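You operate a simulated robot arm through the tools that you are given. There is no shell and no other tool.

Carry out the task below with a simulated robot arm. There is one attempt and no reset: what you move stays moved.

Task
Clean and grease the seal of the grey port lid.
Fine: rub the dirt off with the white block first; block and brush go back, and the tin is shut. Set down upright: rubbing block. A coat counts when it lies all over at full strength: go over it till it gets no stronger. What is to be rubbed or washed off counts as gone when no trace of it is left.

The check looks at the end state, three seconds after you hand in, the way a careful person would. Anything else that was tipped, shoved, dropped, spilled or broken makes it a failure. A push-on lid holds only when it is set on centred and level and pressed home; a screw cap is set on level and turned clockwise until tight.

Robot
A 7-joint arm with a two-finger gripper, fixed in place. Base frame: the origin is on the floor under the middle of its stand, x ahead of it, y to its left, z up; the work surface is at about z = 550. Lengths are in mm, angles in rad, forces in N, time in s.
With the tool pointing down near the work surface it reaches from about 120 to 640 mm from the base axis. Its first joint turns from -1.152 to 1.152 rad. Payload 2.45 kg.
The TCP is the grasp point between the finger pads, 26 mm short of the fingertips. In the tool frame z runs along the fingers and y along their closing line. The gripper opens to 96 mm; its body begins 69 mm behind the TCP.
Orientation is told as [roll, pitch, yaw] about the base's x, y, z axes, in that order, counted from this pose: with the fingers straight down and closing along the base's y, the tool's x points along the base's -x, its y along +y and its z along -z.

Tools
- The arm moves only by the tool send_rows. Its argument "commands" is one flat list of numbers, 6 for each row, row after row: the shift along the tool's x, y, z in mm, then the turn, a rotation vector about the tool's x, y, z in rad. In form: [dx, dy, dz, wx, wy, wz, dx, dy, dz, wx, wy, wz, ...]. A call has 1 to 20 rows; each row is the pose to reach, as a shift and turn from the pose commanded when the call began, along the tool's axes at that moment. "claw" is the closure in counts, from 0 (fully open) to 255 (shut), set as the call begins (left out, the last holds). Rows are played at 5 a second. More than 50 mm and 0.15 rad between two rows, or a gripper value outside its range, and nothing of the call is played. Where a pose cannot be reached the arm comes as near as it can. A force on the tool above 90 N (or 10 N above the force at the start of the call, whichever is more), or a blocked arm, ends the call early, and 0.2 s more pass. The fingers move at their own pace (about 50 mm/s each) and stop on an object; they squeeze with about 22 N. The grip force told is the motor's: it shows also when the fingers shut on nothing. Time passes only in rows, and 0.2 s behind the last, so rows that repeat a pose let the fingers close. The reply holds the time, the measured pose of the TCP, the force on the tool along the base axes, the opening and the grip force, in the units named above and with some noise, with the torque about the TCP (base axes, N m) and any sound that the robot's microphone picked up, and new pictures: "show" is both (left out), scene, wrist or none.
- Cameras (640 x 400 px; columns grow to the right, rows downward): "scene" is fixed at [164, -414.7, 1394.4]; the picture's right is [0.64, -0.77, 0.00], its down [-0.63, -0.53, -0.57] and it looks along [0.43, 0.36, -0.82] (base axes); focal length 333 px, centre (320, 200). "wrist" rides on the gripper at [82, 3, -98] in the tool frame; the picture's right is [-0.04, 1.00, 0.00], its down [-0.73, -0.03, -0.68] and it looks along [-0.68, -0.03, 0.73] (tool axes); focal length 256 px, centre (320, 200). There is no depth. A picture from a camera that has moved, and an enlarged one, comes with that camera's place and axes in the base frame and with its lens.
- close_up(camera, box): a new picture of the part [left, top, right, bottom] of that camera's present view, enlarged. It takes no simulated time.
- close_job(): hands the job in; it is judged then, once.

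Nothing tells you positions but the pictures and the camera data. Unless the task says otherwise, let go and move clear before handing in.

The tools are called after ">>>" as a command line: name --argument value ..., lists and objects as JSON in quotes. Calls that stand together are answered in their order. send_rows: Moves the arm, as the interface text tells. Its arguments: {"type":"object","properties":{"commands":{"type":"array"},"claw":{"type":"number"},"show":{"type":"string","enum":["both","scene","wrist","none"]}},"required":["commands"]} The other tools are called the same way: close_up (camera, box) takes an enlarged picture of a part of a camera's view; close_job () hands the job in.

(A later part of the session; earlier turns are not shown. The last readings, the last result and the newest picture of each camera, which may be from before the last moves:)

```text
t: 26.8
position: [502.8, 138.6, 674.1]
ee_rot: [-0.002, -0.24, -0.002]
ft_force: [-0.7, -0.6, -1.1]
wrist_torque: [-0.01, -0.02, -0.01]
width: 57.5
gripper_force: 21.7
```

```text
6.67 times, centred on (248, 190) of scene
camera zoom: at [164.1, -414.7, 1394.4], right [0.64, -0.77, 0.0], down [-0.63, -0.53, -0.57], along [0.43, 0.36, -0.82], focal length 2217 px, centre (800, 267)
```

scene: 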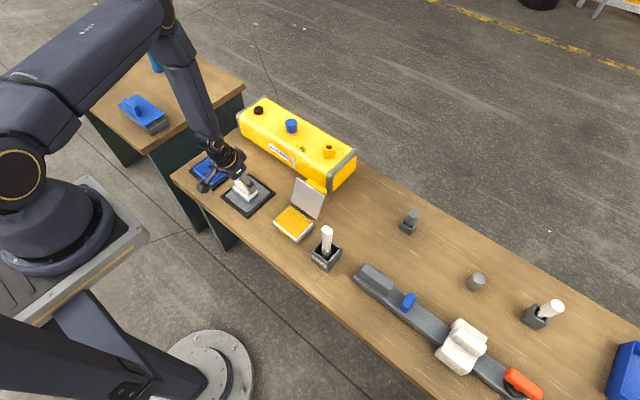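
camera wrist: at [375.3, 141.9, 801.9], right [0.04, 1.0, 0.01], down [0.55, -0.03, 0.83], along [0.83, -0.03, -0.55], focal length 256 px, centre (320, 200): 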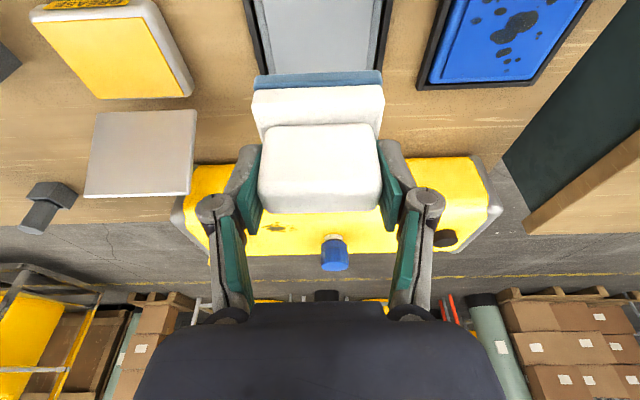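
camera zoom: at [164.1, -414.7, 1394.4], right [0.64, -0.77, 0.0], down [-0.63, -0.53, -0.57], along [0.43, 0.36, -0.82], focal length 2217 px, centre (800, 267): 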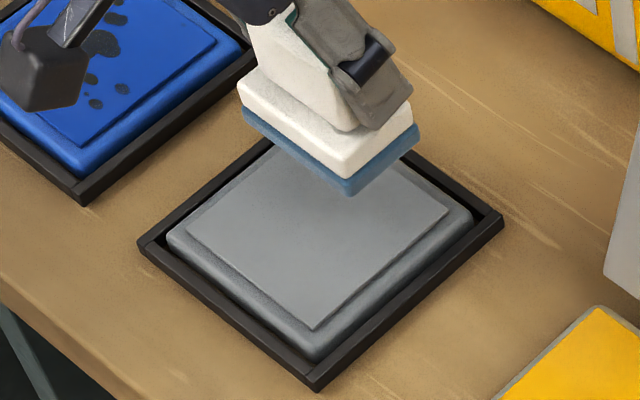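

I'll lift to a safe height, inspect the seal fully, and carry the block back over its place.

>>> send_rows --commands '[-9.4, 0, -38.2, 0, 0, 0, -18.7, 0, -76.4, 0, 0, 0, -28.1, 0, -114.6, 0, 0, 0, -45.2, -38.7, -110.4, 0, 0, 0, -62.2, -77.4, -106.2, 0, 0, 0, -79.3, -116, -102.1, 0, 0, 0, -96.3, -154.7, -97.9, 0, 0, 0, -113.4, -193.4, -93.7, 0, 0, 0, -130.4, -232, -89.5, 0, 0, 0, -147.5, -270.7, -85.4, 0, 0, 0, -164.5, -309.4, -81.2, 0, 0, 0, -164.5, -309.4, -81.2, 0, 0, 0]'

>>> close_up --camera "scene" --box '[213, 160, 283, 220]'

```text
t: 29.4
position: [642.2, -169.7, 789.4]
ee_rot: [-0.001, -0.239, -0.001]
ft_force: [-0.3, -0.7, -0.8]
wrist_torque: [0.0, 0.01, 0.04]
width: 57.2
gripper_force: 21.7
camera wrist: at [540.8, -167.0, 865.4], right [0.04, 1.0, 0.01], down [0.55, -0.03, 0.83], along [0.83, -0.03, -0.55], focal length 256 px, centre (320, 200)
```

scene: 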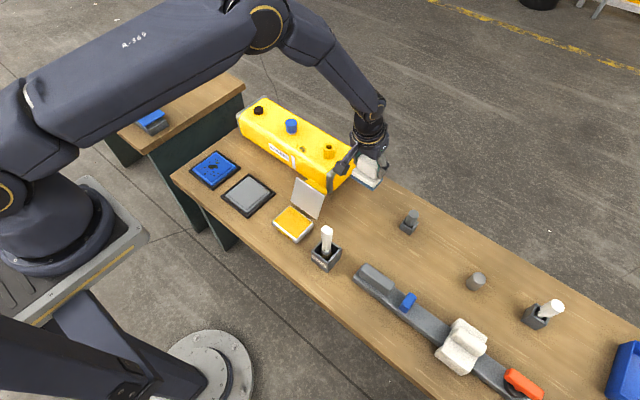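
wrist: 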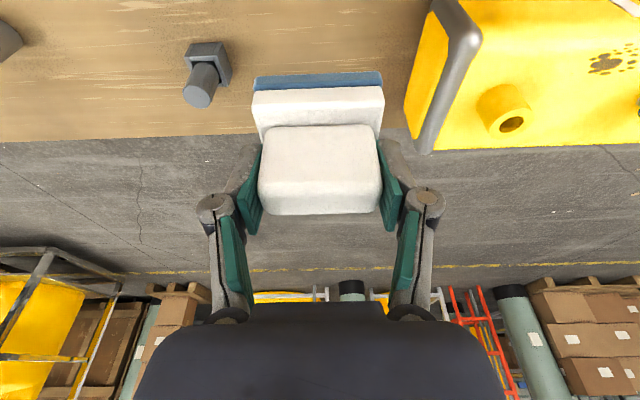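

```text
6.67 times, centred on (248, 190) of scene
camera zoom: at [164.0, -414.8, 1394.4], right [0.64, -0.77, 0.0], down [-0.63, -0.53, -0.57], along [0.43, 0.36, -0.82], focal length 2217 px, centre (800, 267)
```

zoom: 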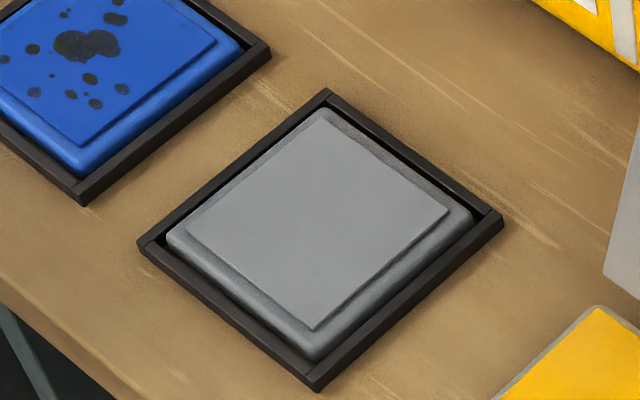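

The seal is clean all over. I'll return the block to its original spot by retracing the net shifts.

>>> send_rows --commands '[9.4, -0.4, 38.7, 0, 0, 0, 18.7, -0.8, 77.3, 0, 0, 0, 28.1, -1.3, 116, 0, 0, 0, 36.6, -1.6, 151.1, 0, 0, 0, 40.4, -1.9, 166.9, 0, 0, 0, 41.7, -1.9, 172.2, 0, 0, 0, 42.3, -1.9, 174.8, 0, 0, 0, 42.3, -1.9, 174.8, 0, 0, 0]'

>>> close_up --camera "wrist" --box '[180, 40, 460, 240]'

>>> close_up --camera "scene" --box '[310, 150, 420, 240]'

```text
t: 31.2
position: [642.6, -170.7, 611.3]
ee_rot: [0.0, -0.239, 0.002]
ft_force: [0.1, -0.3, -1.5]
wrist_torque: [-0.02, 0.0, 0.0]
width: 57.8
gripper_force: 21.7
camera wrist: at [540.8, -168.2, 685.6], right [0.04, 1.0, 0.01], down [0.55, -0.03, 0.83], along [0.83, -0.03, -0.55], focal length 256 px, centre (320, 200)
```

scene: 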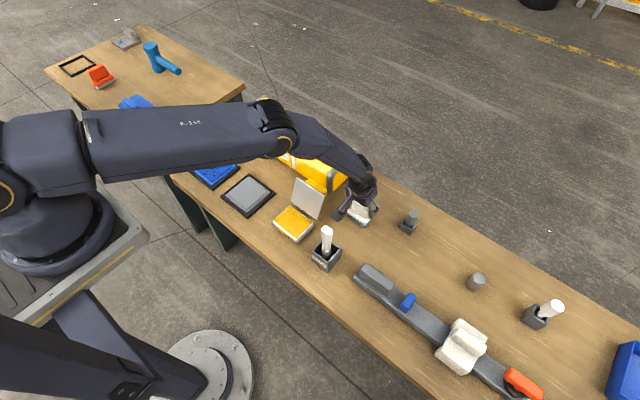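
wrist: 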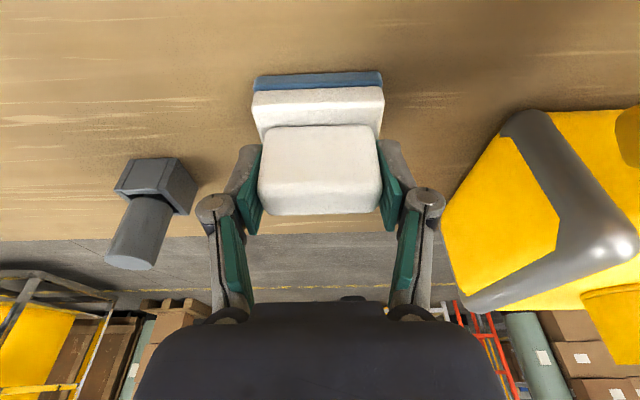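

```text
2.00 times, centred on (320, 140) of wrist
camera zoom: at [540.8, -168.2, 685.6], right [0.04, 1.0, 0.01], down [0.55, -0.03, 0.83], along [0.83, -0.03, -0.55], focal length 512 px, centre (320, 320)
```

zoom: 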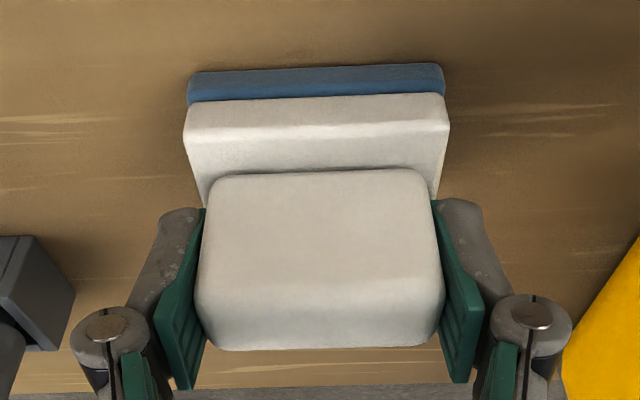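

```text
4.44 times, centred on (365, 195) of scene
camera zoom: at [164.1, -414.7, 1394.4], right [0.64, -0.77, 0.0], down [-0.63, -0.53, -0.57], along [0.43, 0.36, -0.82], focal length 1478 px, centre (120, 222)
```

zoom: 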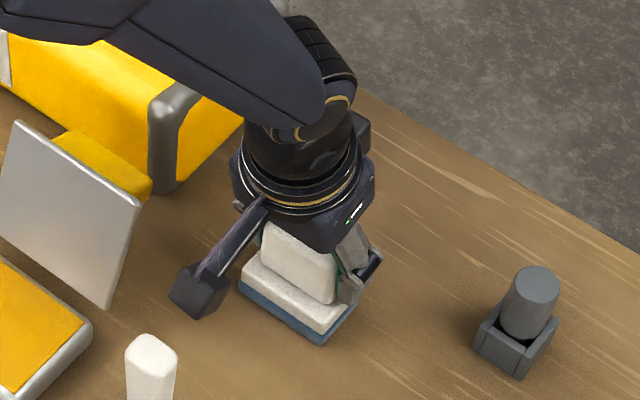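

The force reading says the block still hangs a hair above the table. I'll lower by small steps until it touches.

>>> send_rows --commands '[0.24, 0, 1, 0, 0, 0, 0.24, 0, 1, 0, 0, 0]' --show "none"

```text
t: 31.8
position: [643.4, -171.2, 610.5]
ee_rot: [-0.001, -0.241, 0.0]
ft_force: [-4.5, -0.4, 9.8]
wrist_torque: [0.16, 0.35, 0.06]
width: 57.5
gripper_force: 21.7
```

Contact is made. I'll ease off slightly and open the fingers.

>>> send_rows --commands '[-0.12, 0, -0.5, 0, 0, 0, -0.12, 0, -0.5, 0, 0, 0]' --show "none"

>>> send_rows --commands '[0, 0, 0, 0, 0, 0, 0, 0, 0, 0, 0, 0, 0, 0, 0, 0, 0, 0, 0, 0, 0, 0, 0, 0]' --claw 0

>>> close_up --camera "wrist" --box '[180, 40, 460, 240]'

```text
t: 32.4
position: [643.3, -170.8, 610.9]
ee_rot: [-0.002, -0.241, 0.0]
ft_force: [-1.0, 0.2, 5.7]
wrist_torque: [0.0, 0.07, -0.01]
width: 57.3
gripper_force: 21.7
```

```text
t: 33.4
position: [643.1, -170.6, 609.9]
ee_rot: [-0.001, -0.242, 0.001]
ft_force: [-0.1, 0.7, -0.7]
wrist_torque: [-0.01, -0.02, 0.01]
width: 96.1
gripper_force: 0.1
camera wrist: at [541.0, -168.4, 685.1], right [0.04, 1.0, 0.01], down [0.55, -0.03, 0.83], along [0.83, -0.03, -0.55], focal length 256 px, centre (320, 200)
```

scene: 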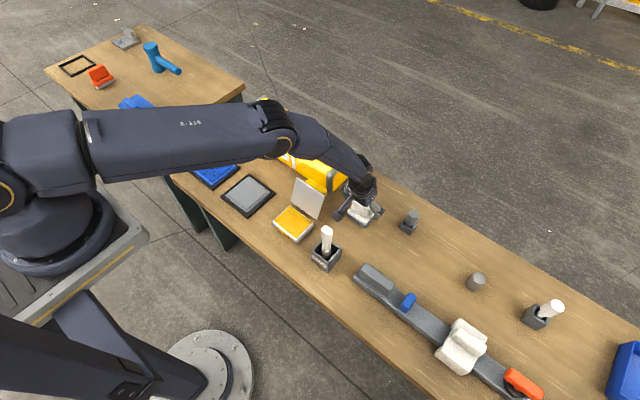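
wrist: 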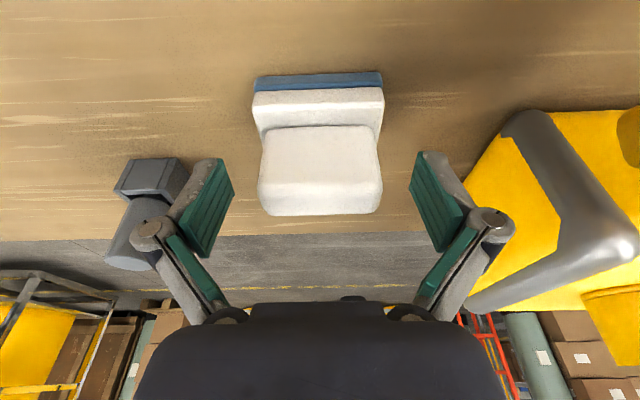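

```text
2.00 times, centred on (320, 140) of wrist
camera zoom: at [541.0, -168.4, 685.1], right [0.04, 1.0, 0.01], down [0.55, -0.03, 0.83], along [0.83, -0.03, -0.55], focal length 512 px, centre (320, 320)
```

zoom: 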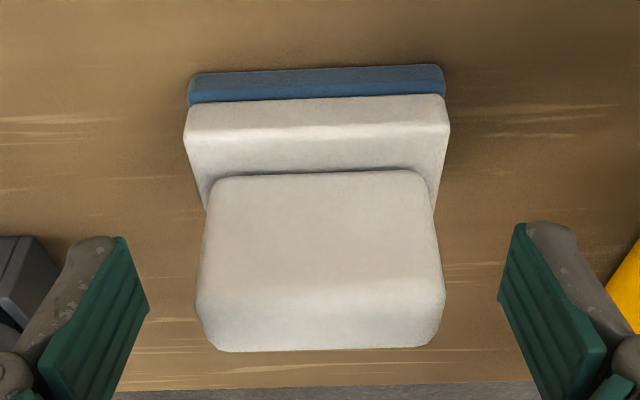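

The block stands upright at its place. I'll lift away, untilt, and move back to view the grease brush from the near side.

>>> send_rows --commands '[-9.5, 0, -38.8, 0, 0, 0, -19, 0, -77.7, 0, 0, 0, -28.6, 0, -116.5, 0, 0, 0, -38.1, 0, -155.4, 0, 0, 0, -47.6, 0, -194.2, 0, 0, 0, -5.6, -1, -204.5, 0, 0.034, 0, 36.5, -2, -214.8, 0, 0.068, 0, 78.5, -3, -225.1, 0, 0.103, 0, 120.6, -4, -235.4, 0, 0.137, 0, 162.6, -5, -245.8, 0, 0.171, 0, 204.6, -6, -256.1, 0, 0.206, 0, 246.7, -7, -266.4, 0, 0.24, 0]'

>>> close_up --camera "scene" --box '[280, 180, 400, 275]'

>>> close_up --camera "wrist" --box '[200, 60, 440, 260]'

```text
t: 36.0
position: [339.3, -177.3, 811.0]
ee_rot: [-0.001, -0.001, -0.001]
ft_force: [0.4, -0.6, -0.6]
wrist_torque: [0.01, -0.01, 0.02]
width: 96.2
gripper_force: 0.0
camera wrist: at [259.2, -174.2, 908.6], right [0.04, 1.0, 0.0], down [0.73, -0.03, 0.68], along [0.68, -0.03, -0.73], focal length 256 px, centre (320, 200)
```

scene: 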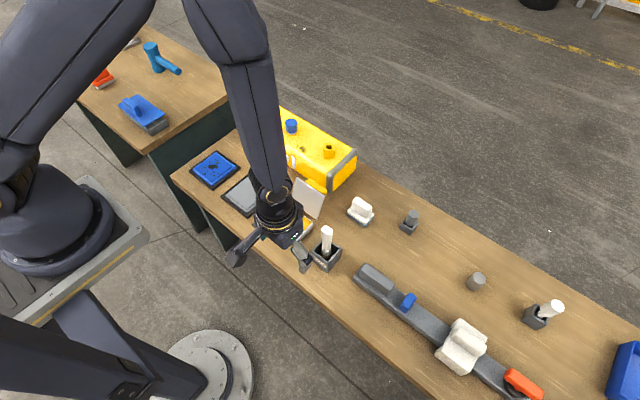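
wrist: 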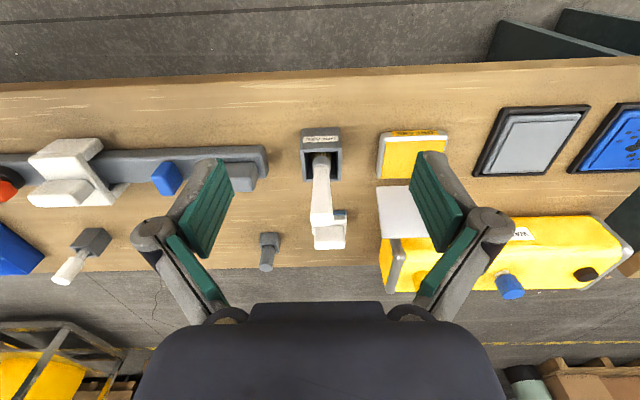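

```text
4.21 times, centred on (340, 228) of scene
camera zoom: at [164.1, -414.7, 1394.4], right [0.64, -0.77, 0.0], down [-0.63, -0.53, -0.57], along [0.43, 0.36, -0.82], focal length 1400 px, centre (236, 84)
```

zoom: 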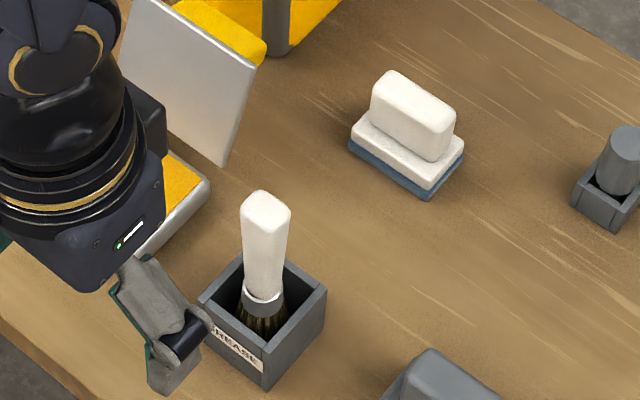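

```text
2.00 times, centred on (320, 160) of wrist
camera zoom: at [259.2, -174.2, 908.6], right [0.04, 1.0, 0.0], down [0.73, -0.03, 0.68], along [0.68, -0.03, -0.73], focal length 512 px, centre (320, 280)
```

zoom: 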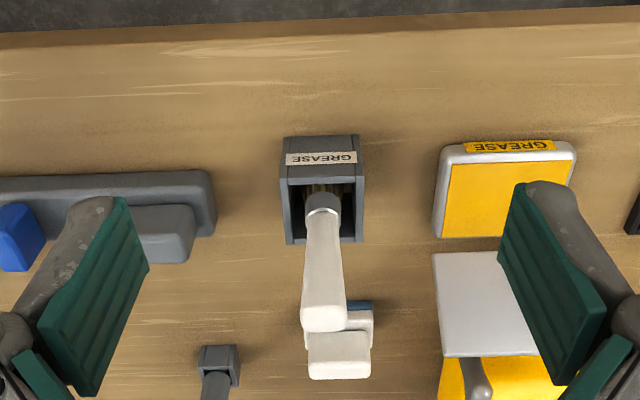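

The brush stands upright in its holder: handle top about (465,-182,717), ferrule around z≈620, holder rim z≈610. I'll go above it and check alignment before descending.

>>> send_rows --commands '[-42, -1.6, 0, 0, 0, 0, -84, -3.2, 0, 0, 0, 0, -125, -4.7, 0, 0, 0, 0, -125, -4.7, 40, 0, 0, 0, -125, -4.7, 60, 0, 0, 0, -125, -4.7, 60, 0, 0, 0]'

>>> close_up --camera "wrist" --box '[180, 0, 460, 240]'

>>> close_up --camera "scene" --box '[280, 180, 400, 275]'

```text
t: 37.4
position: [465.0, -182.3, 749.6]
ee_rot: [0.0, -0.001, 0.0]
ft_force: [1.1, -0.6, 0.1]
wrist_torque: [-0.03, 0.01, 0.0]
width: 96.0
gripper_force: 0.1
camera wrist: at [384.2, -179.9, 847.4], right [0.04, 1.0, 0.0], down [0.73, -0.03, 0.68], along [0.68, -0.03, -0.73], focal length 256 px, centre (320, 200)
```

scene: 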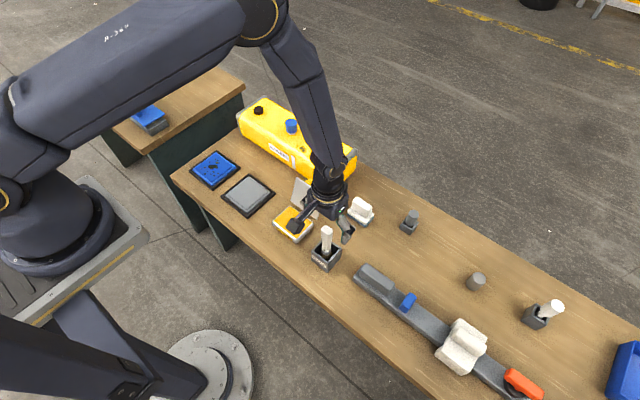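
wrist: 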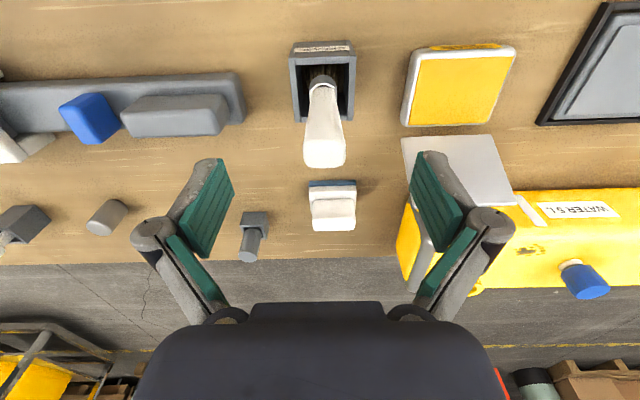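

```text
1.67 times, centred on (320, 120) of wrist
camera zoom: at [384.2, -179.9, 847.4], right [0.04, 1.0, 0.0], down [0.73, -0.03, 0.68], along [0.68, -0.03, -0.73], focal length 427 px, centre (320, 333)
```

zoom: 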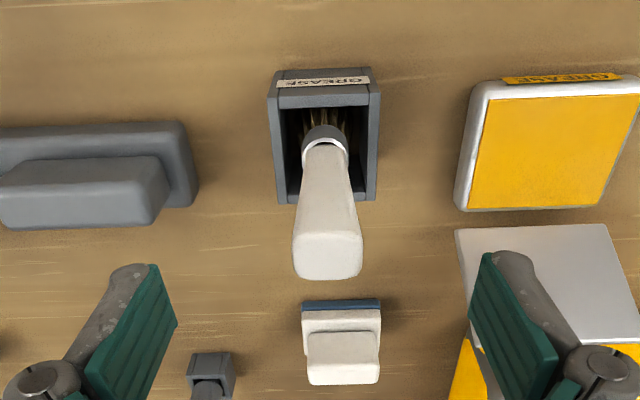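

```text
4.21 times, centred on (340, 228) of scene
camera zoom: at [164.0, -414.7, 1394.4], right [0.64, -0.77, 0.0], down [-0.63, -0.53, -0.57], along [0.43, 0.36, -0.82], focal length 1400 px, centre (236, 84)
```

zoom: 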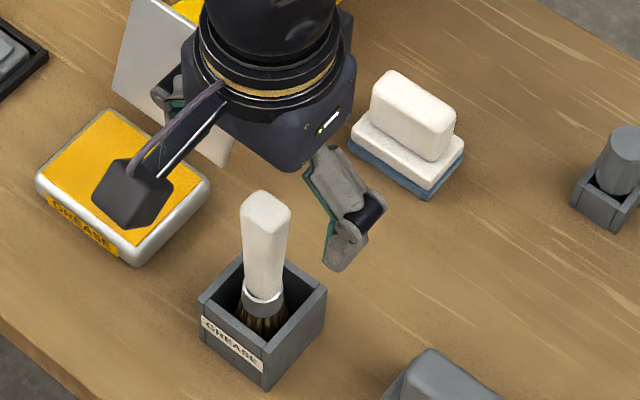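

The brush handle sits centred between the fingers in y and about 3 mm farther in x. I'll descend to the grip height, straddling the handle.

>>> send_rows --commands '[-3, 1, 25, 0, 0, 0, -3, 1, 50, 0, 0, 0, -3, 1, 72, 0, 0, 0, -3, 1, 72, 0, 0, 0]'

>>> close_up --camera "wrist" --box '[200, 60, 440, 260]'

>>> close_up --camera "scene" --box '[280, 180, 400, 275]'

```text
t: 38.4
position: [468.3, -182.8, 676.2]
ee_rot: [-0.001, 0.0, 0.001]
ft_force: [0.9, -0.2, -0.2]
wrist_torque: [-0.03, 0.0, 0.0]
width: 95.9
gripper_force: 0.1
camera wrist: at [387.7, -179.2, 773.4], right [0.04, 1.0, 0.0], down [0.73, -0.03, 0.68], along [0.68, -0.03, -0.73], focal length 256 px, centre (320, 200)
```

scene: 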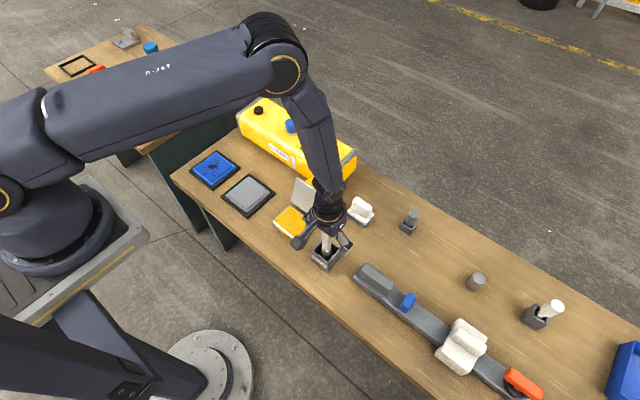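
wrist: 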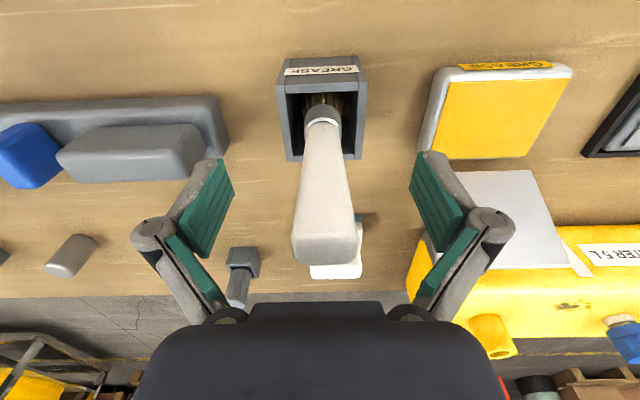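

```text
2.00 times, centred on (320, 160) of wrist
camera zoom: at [387.7, -179.2, 773.4], right [0.04, 1.0, 0.0], down [0.73, -0.03, 0.68], along [0.68, -0.03, -0.73], focal length 512 px, centre (320, 280)
```

zoom: 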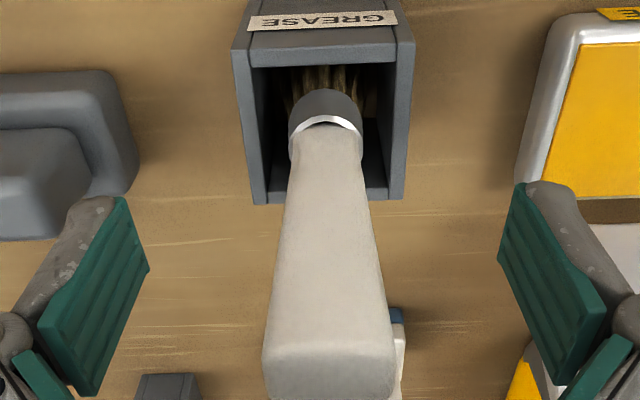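

```text
4.21 times, centred on (340, 228) of scene
camera zoom: at [164.0, -414.7, 1394.4], right [0.64, -0.77, 0.0], down [-0.63, -0.53, -0.57], along [0.43, 0.36, -0.82], focal length 1400 px, centre (236, 84)
```

zoom: 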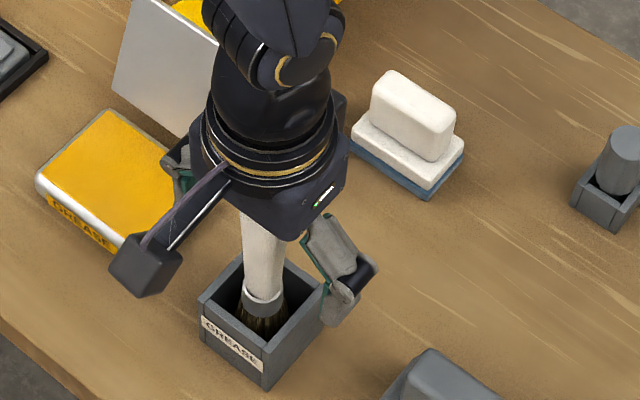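

The handle is well between the pads. I'll make a small centring shift and then close on it.

>>> send_rows --commands '[1.5, 1.2, 0, 0, 0, 0, 1.5, 1.2, 0, 0, 0, 0]' --show "none"

>>> send_rows --commands '[0, 0, 0, 0, 0, 0, 0, 0, 0, 0, 0, 0, 0, 0, 0, 0, 0, 0, 0, 0, 0, 0, 0, 0, 0, 0, 0, 0, 0, 0, 0, 0, 0, 0, 0, 0]' --claw 255

>>> close_up --camera "wrist" --box '[200, 60, 440, 260]'

>>> close_up --camera "scene" --box '[280, 180, 400, 275]'

```text
t: 39.0
position: [466.1, -181.8, 676.4]
ee_rot: [0.0, 0.0, 0.0]
ft_force: [0.8, -0.6, -0.2]
wrist_torque: [0.0, 0.02, -0.01]
width: 96.0
gripper_force: 0.0
```

```text
t: 40.4
position: [466.9, -180.7, 676.8]
ee_rot: [-0.001, 0.001, 0.001]
ft_force: [-0.1, 0.3, 1.2]
wrist_torque: [-0.03, 0.01, -0.03]
width: 23.0
gripper_force: 21.8
camera wrist: at [385.9, -178.3, 774.4], right [0.04, 1.0, 0.0], down [0.73, -0.03, 0.68], along [0.68, -0.03, -0.73], focal length 256 px, centre (320, 200)
```

scene: 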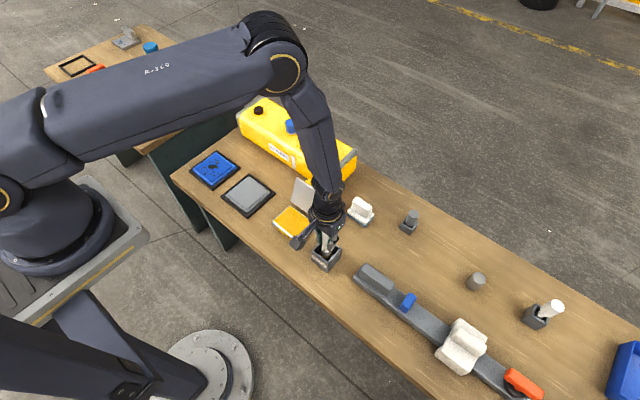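
wrist: 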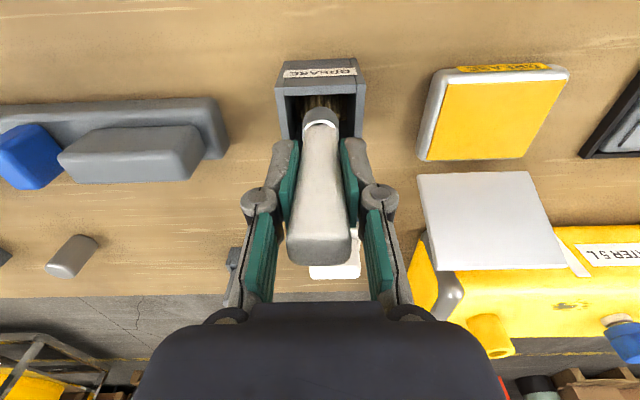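

```text
2.00 times, centred on (320, 160) of wrist
camera zoom: at [385.9, -178.3, 774.4], right [0.04, 1.0, 0.0], down [0.73, -0.03, 0.68], along [0.68, -0.03, -0.73], focal length 512 px, centre (320, 280)
```

zoom: 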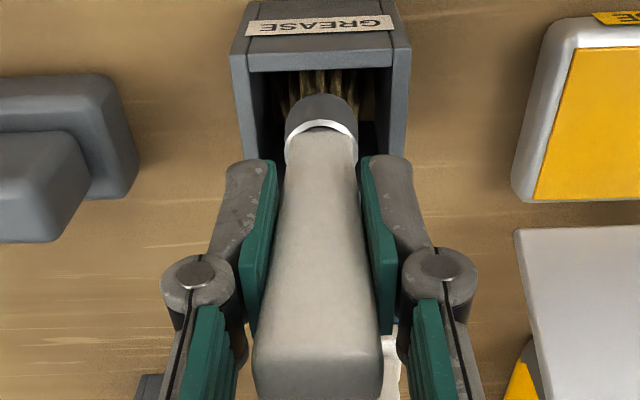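

```text
4.21 times, centred on (340, 228) of scene
camera zoom: at [164.0, -414.7, 1394.4], right [0.64, -0.77, 0.0], down [-0.63, -0.53, -0.57], along [0.43, 0.36, -0.82], focal length 1400 px, centre (236, 84)
```

zoom: 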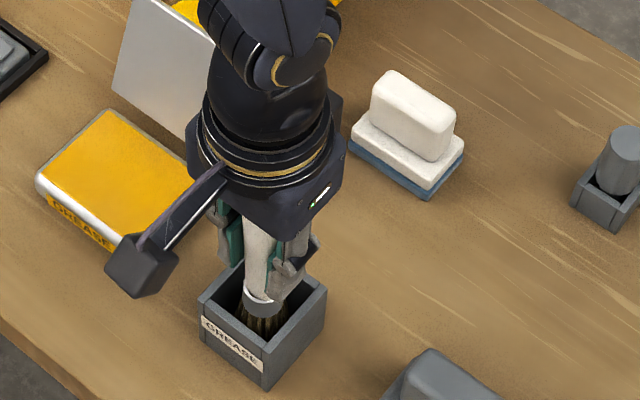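

The brush is gripped (23 mm). I'll lift it clear of the holder and carry it above the grease tin.

>>> send_rows --commands '[0, 0, -15, 0, 0, 0, 0, 0, -40, 0, 0, 0, 0, 0, -75, 0, 0, 0, 0, 0, -110, 0, 0, 0, -5.4, 35.3, -110, 0, 0, 0, -10.8, 70.5, -110, 0, 0, 0, -16.1, 105.8, -110, 0, 0, 0, -21.5, 141, -110, 0, 0, 0, -21.5, 141, -110, 0, 0, 0]'

>>> close_up --camera "wrist" --box '[200, 0, 440, 220]'

>>> close_up --camera "scene" --box '[250, 160, 370, 260]'

```text
t: 42.4
position: [487.7, -40.4, 788.1]
ee_rot: [0.0, 0.0, -0.001]
ft_force: [-0.5, -0.5, -0.4]
wrist_torque: [0.01, -0.02, -0.02]
width: 22.9
gripper_force: 21.6
camera wrist: at [406.7, -38.1, 885.5], right [0.04, 1.0, 0.0], down [0.73, -0.03, 0.68], along [0.68, -0.03, -0.73], focal length 256 px, centre (320, 200)
```

scene: 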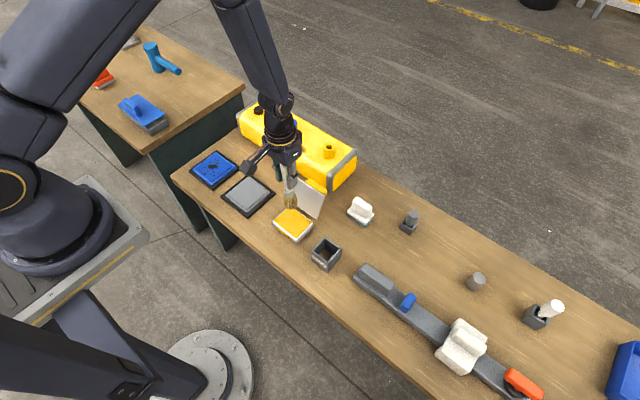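
wrist: 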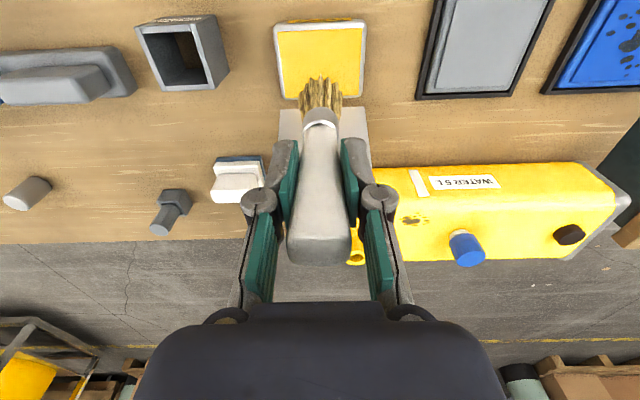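

```text
1.82 times, centred on (320, 110) of wrist
camera zoom: at [406.7, -38.1, 885.5], right [0.04, 1.0, 0.0], down [0.73, -0.03, 0.68], along [0.68, -0.03, -0.73], focal length 465 px, centre (320, 364)
```

zoom: 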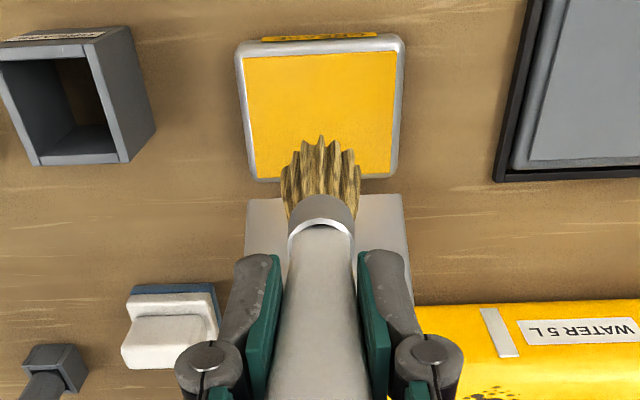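

```text
4.00 times, centred on (310, 210) of scene
camera zoom: at [164.1, -414.7, 1394.4], right [0.64, -0.77, 0.0], down [-0.63, -0.53, -0.57], along [0.43, 0.36, -0.82], focal length 1330 px, centre (360, 160)
```

zoom: 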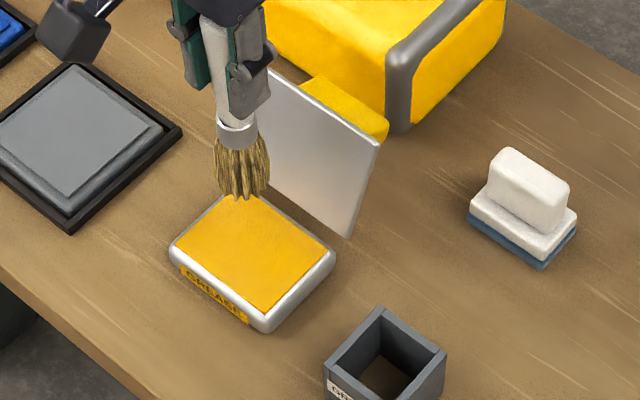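

The brush hangs above the tin centre with its bristle tips about 120 mm below the TCP. I'll lower towards the grease surface, checking forces.

>>> send_rows --commands '[-2, 0, 35, 0, 0, 0, -2, 0, 70, 0, 0, 0, -2, 0, 78, 0, 0, 0, -2, 0, 82, 0, 0, 0]' --show "wrist"

>>> close_up --camera "scene" --box '[250, 160, 370, 260]'

```text
t: 43.4
position: [488.8, -40.9, 706.8]
ee_rot: [0.0, 0.0, 0.0]
ft_force: [0.5, 0.4, -1.0]
wrist_torque: [-0.02, -0.01, 0.01]
width: 22.9
gripper_force: 22.3
camera wrist: at [408.1, -37.8, 803.7], right [0.04, 1.0, 0.0], down [0.73, -0.03, 0.68], along [0.68, -0.03, -0.73], focal length 256 px, centre (320, 200)
```

wrist: 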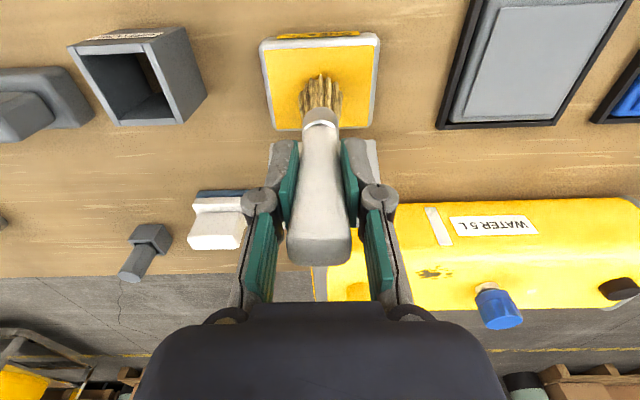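

```text
4.00 times, centred on (310, 210) of scene
camera zoom: at [164.1, -414.7, 1394.4], right [0.64, -0.77, 0.0], down [-0.63, -0.53, -0.57], along [0.43, 0.36, -0.82], focal length 1330 px, centre (360, 160)
```

zoom: 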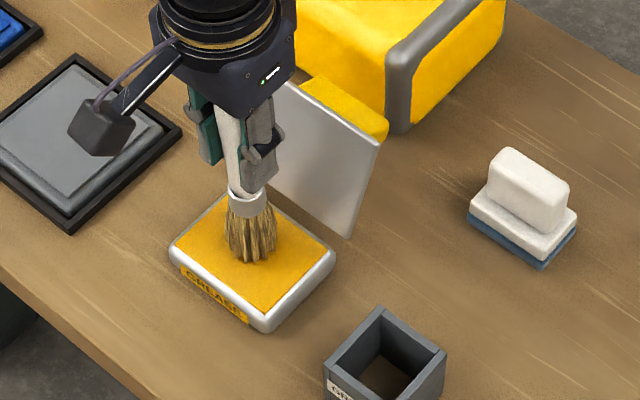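

No contact yet. I'll lower a few millimetres at a time.

>>> send_rows --commands '[0, 0, 2, 0, 0, 0, 0, 0, 4, 0, 0, 0, 0, 0, 4, 0, 0, 0]' --show "none"

>>> close_up --camera "wrist" --box '[240, 20, 400, 150]'

>>> close_up --camera "scene" --box '[270, 180, 350, 250]'

```text
t: 44.2
position: [489.4, -40.9, 702.0]
ee_rot: [0.0, -0.001, -0.001]
ft_force: [0.3, -0.4, 0.0]
wrist_torque: [-0.02, -0.01, -0.04]
width: 23.2
gripper_force: 22.6
```

```text
3.08 times, centred on (320, 85) of wrist
camera zoom: at [408.6, -37.5, 799.9], right [0.04, 1.0, 0.0], down [0.73, -0.03, 0.68], along [0.68, -0.03, -0.73], focal length 788 px, centre (320, 554)
```

zoom: 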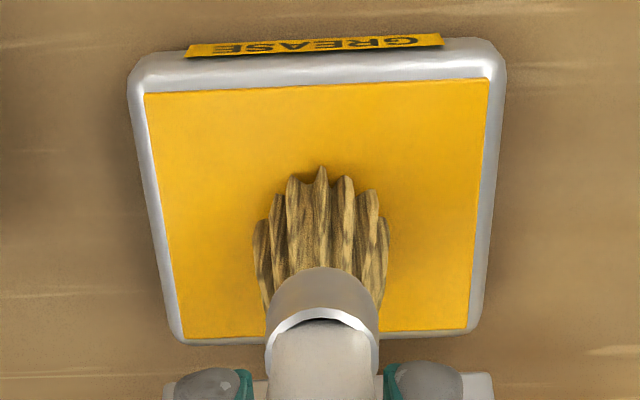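

```text
5.71 times, centred on (310, 215) of scene
camera zoom: at [164.0, -414.7, 1394.4], right [0.64, -0.77, 0.0], down [-0.63, -0.53, -0.57], along [0.43, 0.36, -0.82], focal length 1901 px, centre (377, 114)
```

zoom: 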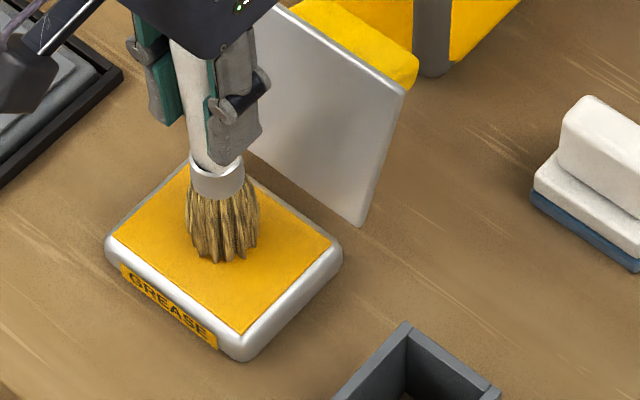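

>>> send_rows --commands '[0, 0, 1.5, 0, 0, 0, 0, 0, 3, 0, 0, 0, 0, 0, 3, 0, 0, 0]' --show "none"

>>> close_up --camera "wrist" --box '[240, 20, 400, 150]'

>>> close_up --camera "scene" --box '[270, 180, 350, 250]'

```text
t: 45.0
position: [490.1, -40.2, 700.2]
ee_rot: [0.001, -0.003, 0.0]
ft_force: [0.1, -0.7, 19.1]
wrist_torque: [-0.04, -0.16, 0.01]
width: 23.2
gripper_force: 22.5
```

```text
3.08 times, centred on (320, 85) of wrist
camera zoom: at [409.5, -37.3, 797.4], right [0.04, 1.0, 0.0], down [0.73, -0.03, 0.68], along [0.68, -0.03, -0.73], focal length 788 px, centre (320, 554)
```

zoom: 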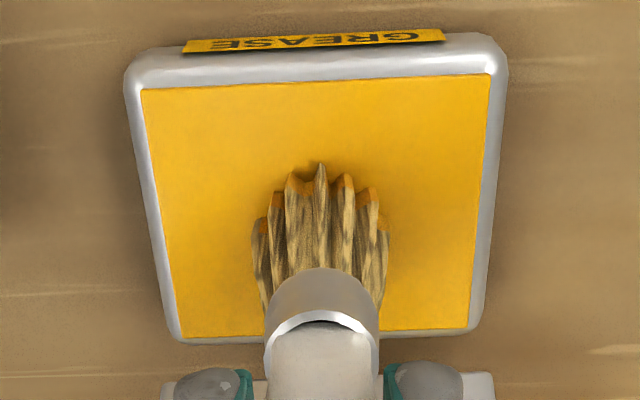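

```text
5.71 times, centred on (310, 215) of scene
camera zoom: at [163.7, -414.7, 1394.4], right [0.64, -0.77, 0.0], down [-0.63, -0.53, -0.57], along [0.44, 0.36, -0.82], focal length 1901 px, centre (377, 114)
```

zoom: 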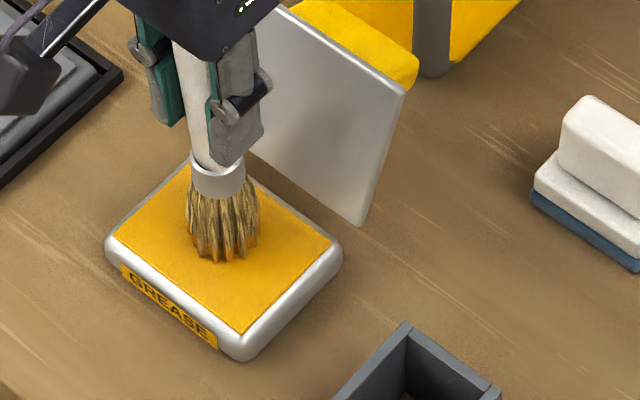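

The bristles reached the grease (19 N) and the tips turned yellow. I'll ease off, dwell with a small wiggle to load the brush, and then lift to look.

>>> send_rows --commands '[0, 0, -1, 0, 0, 0, 4, 4, -1, 0, 0, 0, 0, 8, -1, 0, 0, 0, -4, 4, -1, 0, 0, 0, 0, 0, -1, 0, 0, 0, 0, 0, -1, 0, 0, 0]' --show "none"

>>> send_rows --commands '[0, 0, -20, 0, 0, 0, 0, 0, -50, 0, 0, 0, 0, 0, -80, 0, 0, 0, 0, 0, -80, 0, 0, 0]'

>>> close_up --camera "wrist" --box '[240, 20, 400, 150]'

>>> close_up --camera "scene" --box '[260, 170, 350, 250]'

```text
t: 46.4
position: [490.1, -40.3, 701.0]
ee_rot: [-0.003, 0.0, 0.001]
ft_force: [0.2, 0.1, -1.6]
wrist_torque: [-0.01, 0.0, -0.01]
width: 23.0
gripper_force: 22.2
```

```text
t: 47.4
position: [487.8, -39.8, 780.4]
ee_rot: [0.001, 0.0, 0.001]
ft_force: [-0.2, 0.2, -2.2]
wrist_torque: [0.02, -0.03, -0.01]
width: 23.2
gripper_force: 21.9
camera wrist: at [407.5, -36.1, 878.3], right [0.04, 1.0, 0.0], down [0.73, -0.03, 0.68], along [0.68, -0.03, -0.73], focal length 256 px, centre (320, 200)
```

scene: 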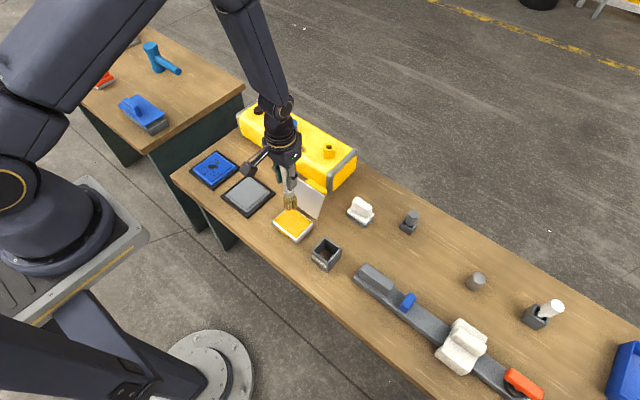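
wrist: 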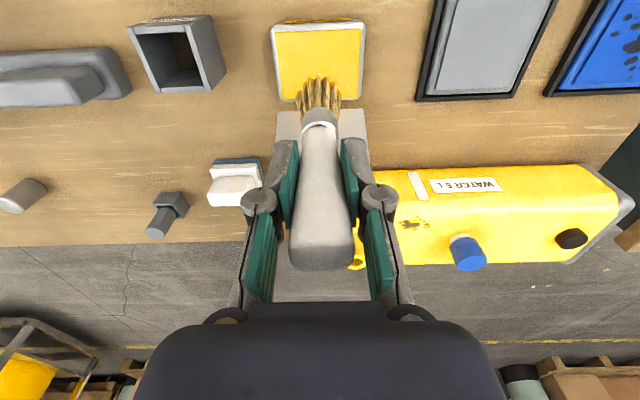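

```text
3.08 times, centred on (320, 85) of wrist
camera zoom: at [407.5, -36.1, 878.3], right [0.04, 1.0, 0.0], down [0.73, -0.03, 0.68], along [0.68, -0.03, -0.73], focal length 788 px, centre (320, 554)
```

zoom: 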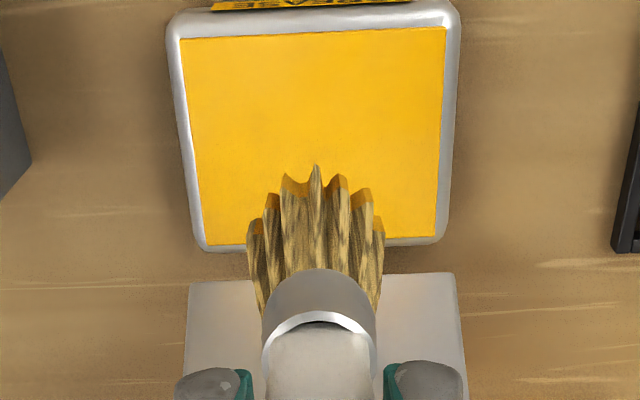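

```text
5.00 times, centred on (305, 210) of scene
camera zoom: at [164.0, -414.7, 1394.4], right [0.64, -0.77, 0.0], down [-0.63, -0.53, -0.57], along [0.43, 0.36, -0.82], focal length 1663 px, centre (395, 150)
```

zoom: 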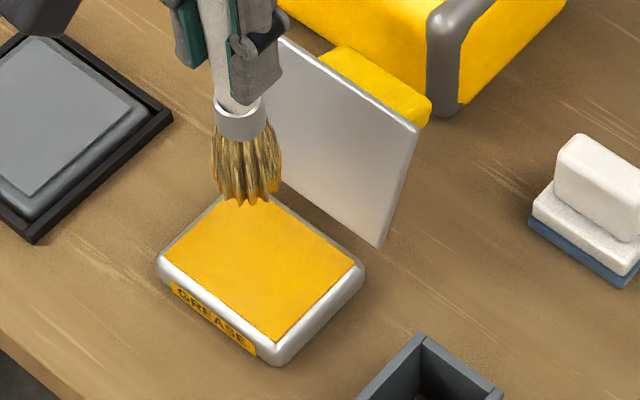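

The bristle tips carry grease. I'll move over the near-right corner of the seal panel and come down close to it.

>>> send_rows --commands '[9.5, 38, 0, 0, 0, 0, 19, 76, 0, 0, 0, 0, 28.5, 114, 0, 0, 0, 0, 38, 152, 0, 0, 0, 0, 38, 152, 40, 0, 0, 0, 38, 152, 80, 0, 0, 0, 38, 152, 85, 0, 0, 0]'

>>> close_up --camera "wrist" --box '[240, 20, 440, 150]'

>>> close_up --camera "scene" --box '[208, 150, 298, 225]'

```text
t: 49.0
position: [451.5, 111.0, 695.4]
ee_rot: [0.002, 0.0, 0.001]
ft_force: [-0.4, -0.1, -0.2]
wrist_torque: [0.01, 0.0, -0.03]
width: 23.2
gripper_force: 22.1
camera wrist: at [372.0, 113.7, 792.6], right [0.04, 1.0, 0.0], down [0.73, -0.03, 0.68], along [0.68, -0.03, -0.73], focal length 256 px, centre (320, 200)
```

scene: 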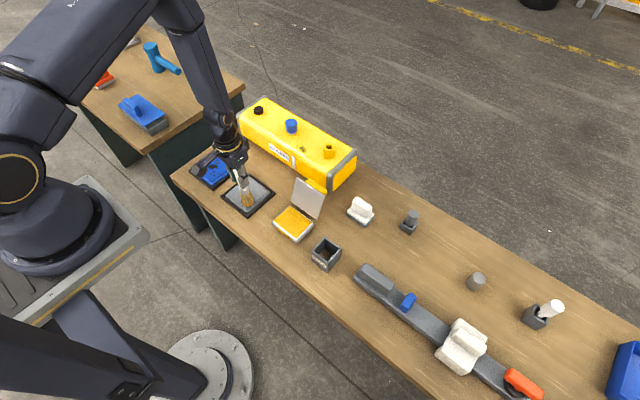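
wrist: 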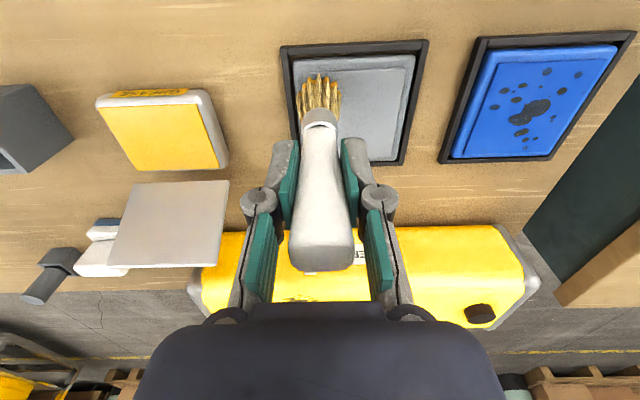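

```text
3.08 times, centred on (340, 85) of wrist
camera zoom: at [372.0, 113.7, 792.6], right [0.04, 1.0, 0.0], down [0.73, -0.03, 0.68], along [0.68, -0.03, -0.73], focal length 788 px, centre (258, 554)
```

zoom: 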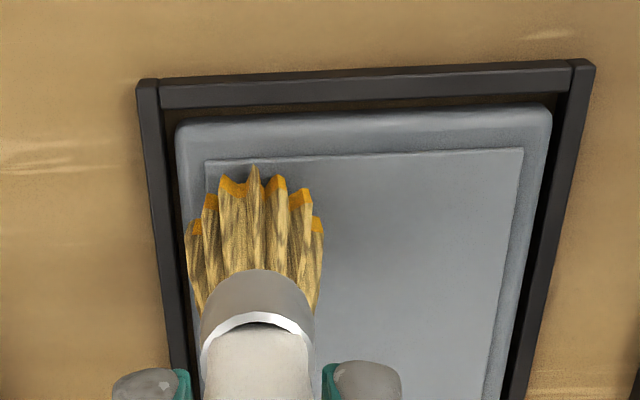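

```text
5.33 times, centred on (253, 188) of scene
camera zoom: at [164.1, -414.7, 1394.4], right [0.64, -0.77, 0.0], down [-0.63, -0.53, -0.57], along [0.43, 0.36, -0.82], focal length 1774 px, centre (677, 267)
```

zoom: 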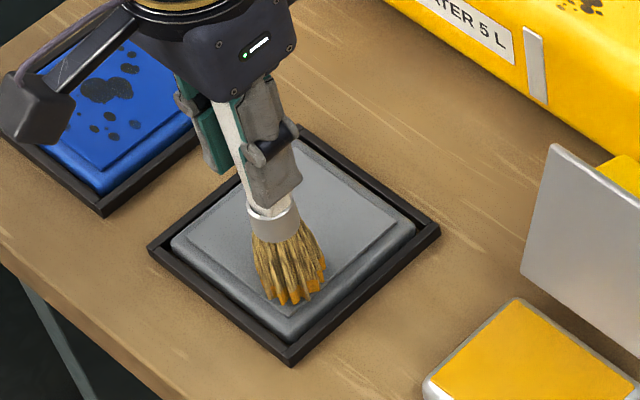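

Nearly there. I'll lower in small steps to touch the seal.

>>> send_rows --commands '[0, 0, 2, 0, 0, 0, 0, 0, 4, 0, 0, 0, 0, 0, 4, 0, 0, 0]' --show "none"

>>> send_rows --commands '[0, 0, 1.5, 0, 0, 0, 0, 0, 1.5, 0, 0, 0]' --show "none"

>>> close_up --camera "wrist" --box '[240, 20, 440, 150]'

```text
t: 49.8
position: [452.0, 111.9, 692.3]
ee_rot: [0.0, -0.001, 0.001]
ft_force: [-0.4, -0.2, 1.0]
wrist_torque: [0.0, 0.03, 0.01]
width: 22.9
gripper_force: 21.8
```

```text
t: 50.4
position: [452.0, 112.2, 690.7]
ee_rot: [0.001, -0.001, 0.0]
ft_force: [-2.0, -1.3, 18.7]
wrist_torque: [-0.03, -0.05, 0.0]
width: 23.2
gripper_force: 22.0
```

```text
3.08 times, centred on (340, 85) of wrist
camera zoom: at [371.6, 113.9, 787.8], right [0.04, 1.0, 0.0], down [0.73, -0.03, 0.68], along [0.68, -0.03, -0.73], focal length 788 px, centre (258, 554)
```

zoom: 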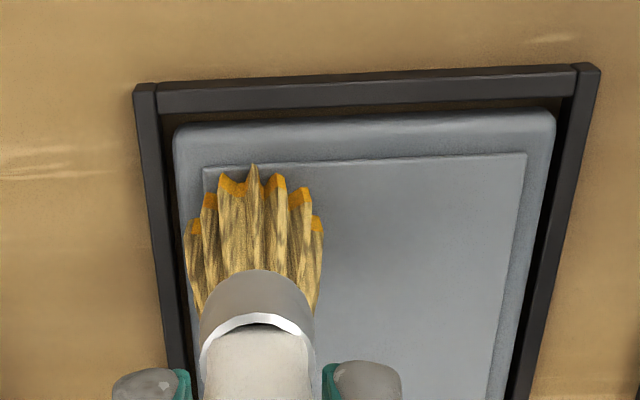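

Firm contact at z≈691. I'll back off to a light press and make a first stroke along x, then look at the coat.

>>> send_rows --commands '[0, 0, -0.8, 0, 0, 0, -20, 0, -0.8, 0, 0, 0, -40, 0, -0.8, 0, 0, 0, -58, 0, -0.8, 0, 0, 0, -40, 0, -0.8, 0, 0, 0, -20, 0, -0.8, 0, 0, 0, 0, 0, -0.8, 0, 0, 0, 0, 0, -0.8, 0, 0, 0]'

>>> close_up --camera "wrist" --box '[240, 20, 440, 150]'

>>> close_up --camera "scene" --box '[208, 150, 298, 225]'

```text
t: 52.2
position: [452.2, 111.5, 692.3]
ee_rot: [0.0, 0.0, -0.002]
ft_force: [0.3, 0.1, -0.8]
wrist_torque: [-0.03, -0.01, 0.01]
width: 23.1
gripper_force: 22.2
camera wrist: at [371.6, 113.9, 789.4], right [0.04, 1.0, 0.0], down [0.73, -0.03, 0.68], along [0.68, -0.03, -0.73], focal length 256 px, centre (320, 200)
```

scene: 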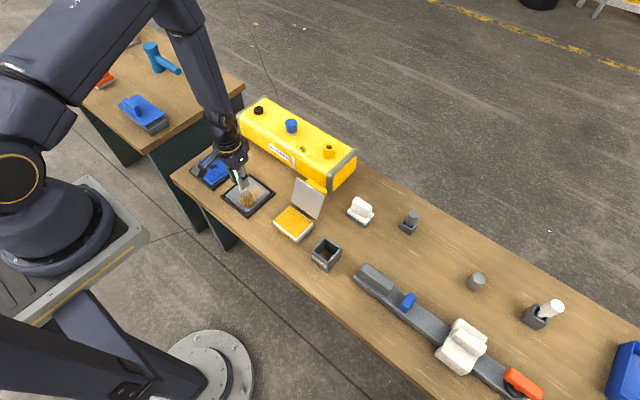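
wrist: 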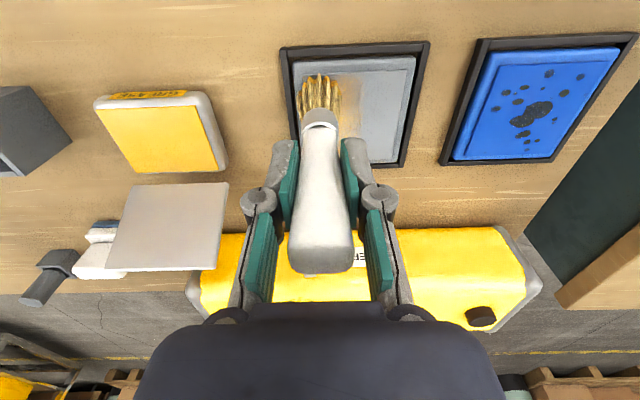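

```text
3.08 times, centred on (340, 85) of wrist
camera zoom: at [371.6, 113.9, 789.4], right [0.04, 1.0, 0.0], down [0.73, -0.03, 0.68], along [0.68, -0.03, -0.73], focal length 788 px, centre (258, 554)
```

zoom: 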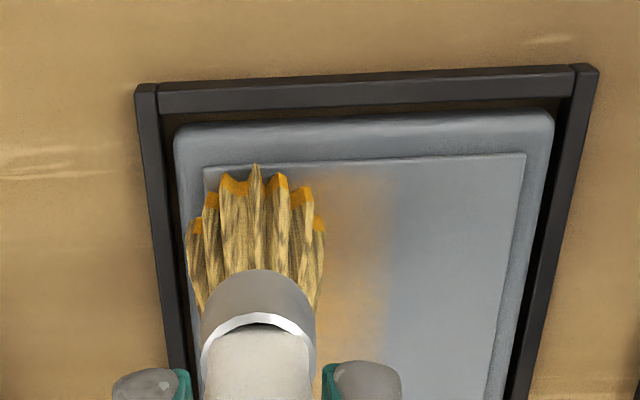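

```text
5.33 times, centred on (253, 188) of scene
camera zoom: at [164.0, -414.7, 1394.4], right [0.64, -0.77, 0.0], down [-0.63, -0.53, -0.57], along [0.43, 0.36, -0.82], focal length 1774 px, centre (677, 267)
```

zoom: 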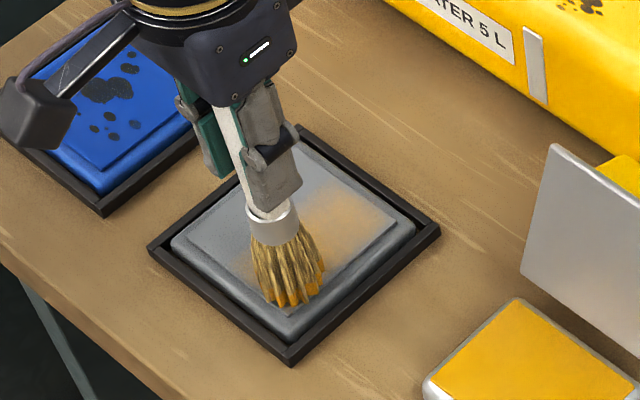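

The coat starts to show. I'll press back down slightly, verify the contact force, and continue with full-length strokes.

>>> send_rows --commands '[0, 0, 0.7, 0, 0, 0, 0, 0, 0.7, 0, 0, 0]' --show "none"

```text
t: 52.8
position: [451.1, 111.5, 690.8]
ee_rot: [0.0, 0.0, 0.0]
ft_force: [0.0, 0.3, -1.2]
wrist_torque: [0.02, 0.03, 0.02]
width: 22.8
gripper_force: 22.1
```

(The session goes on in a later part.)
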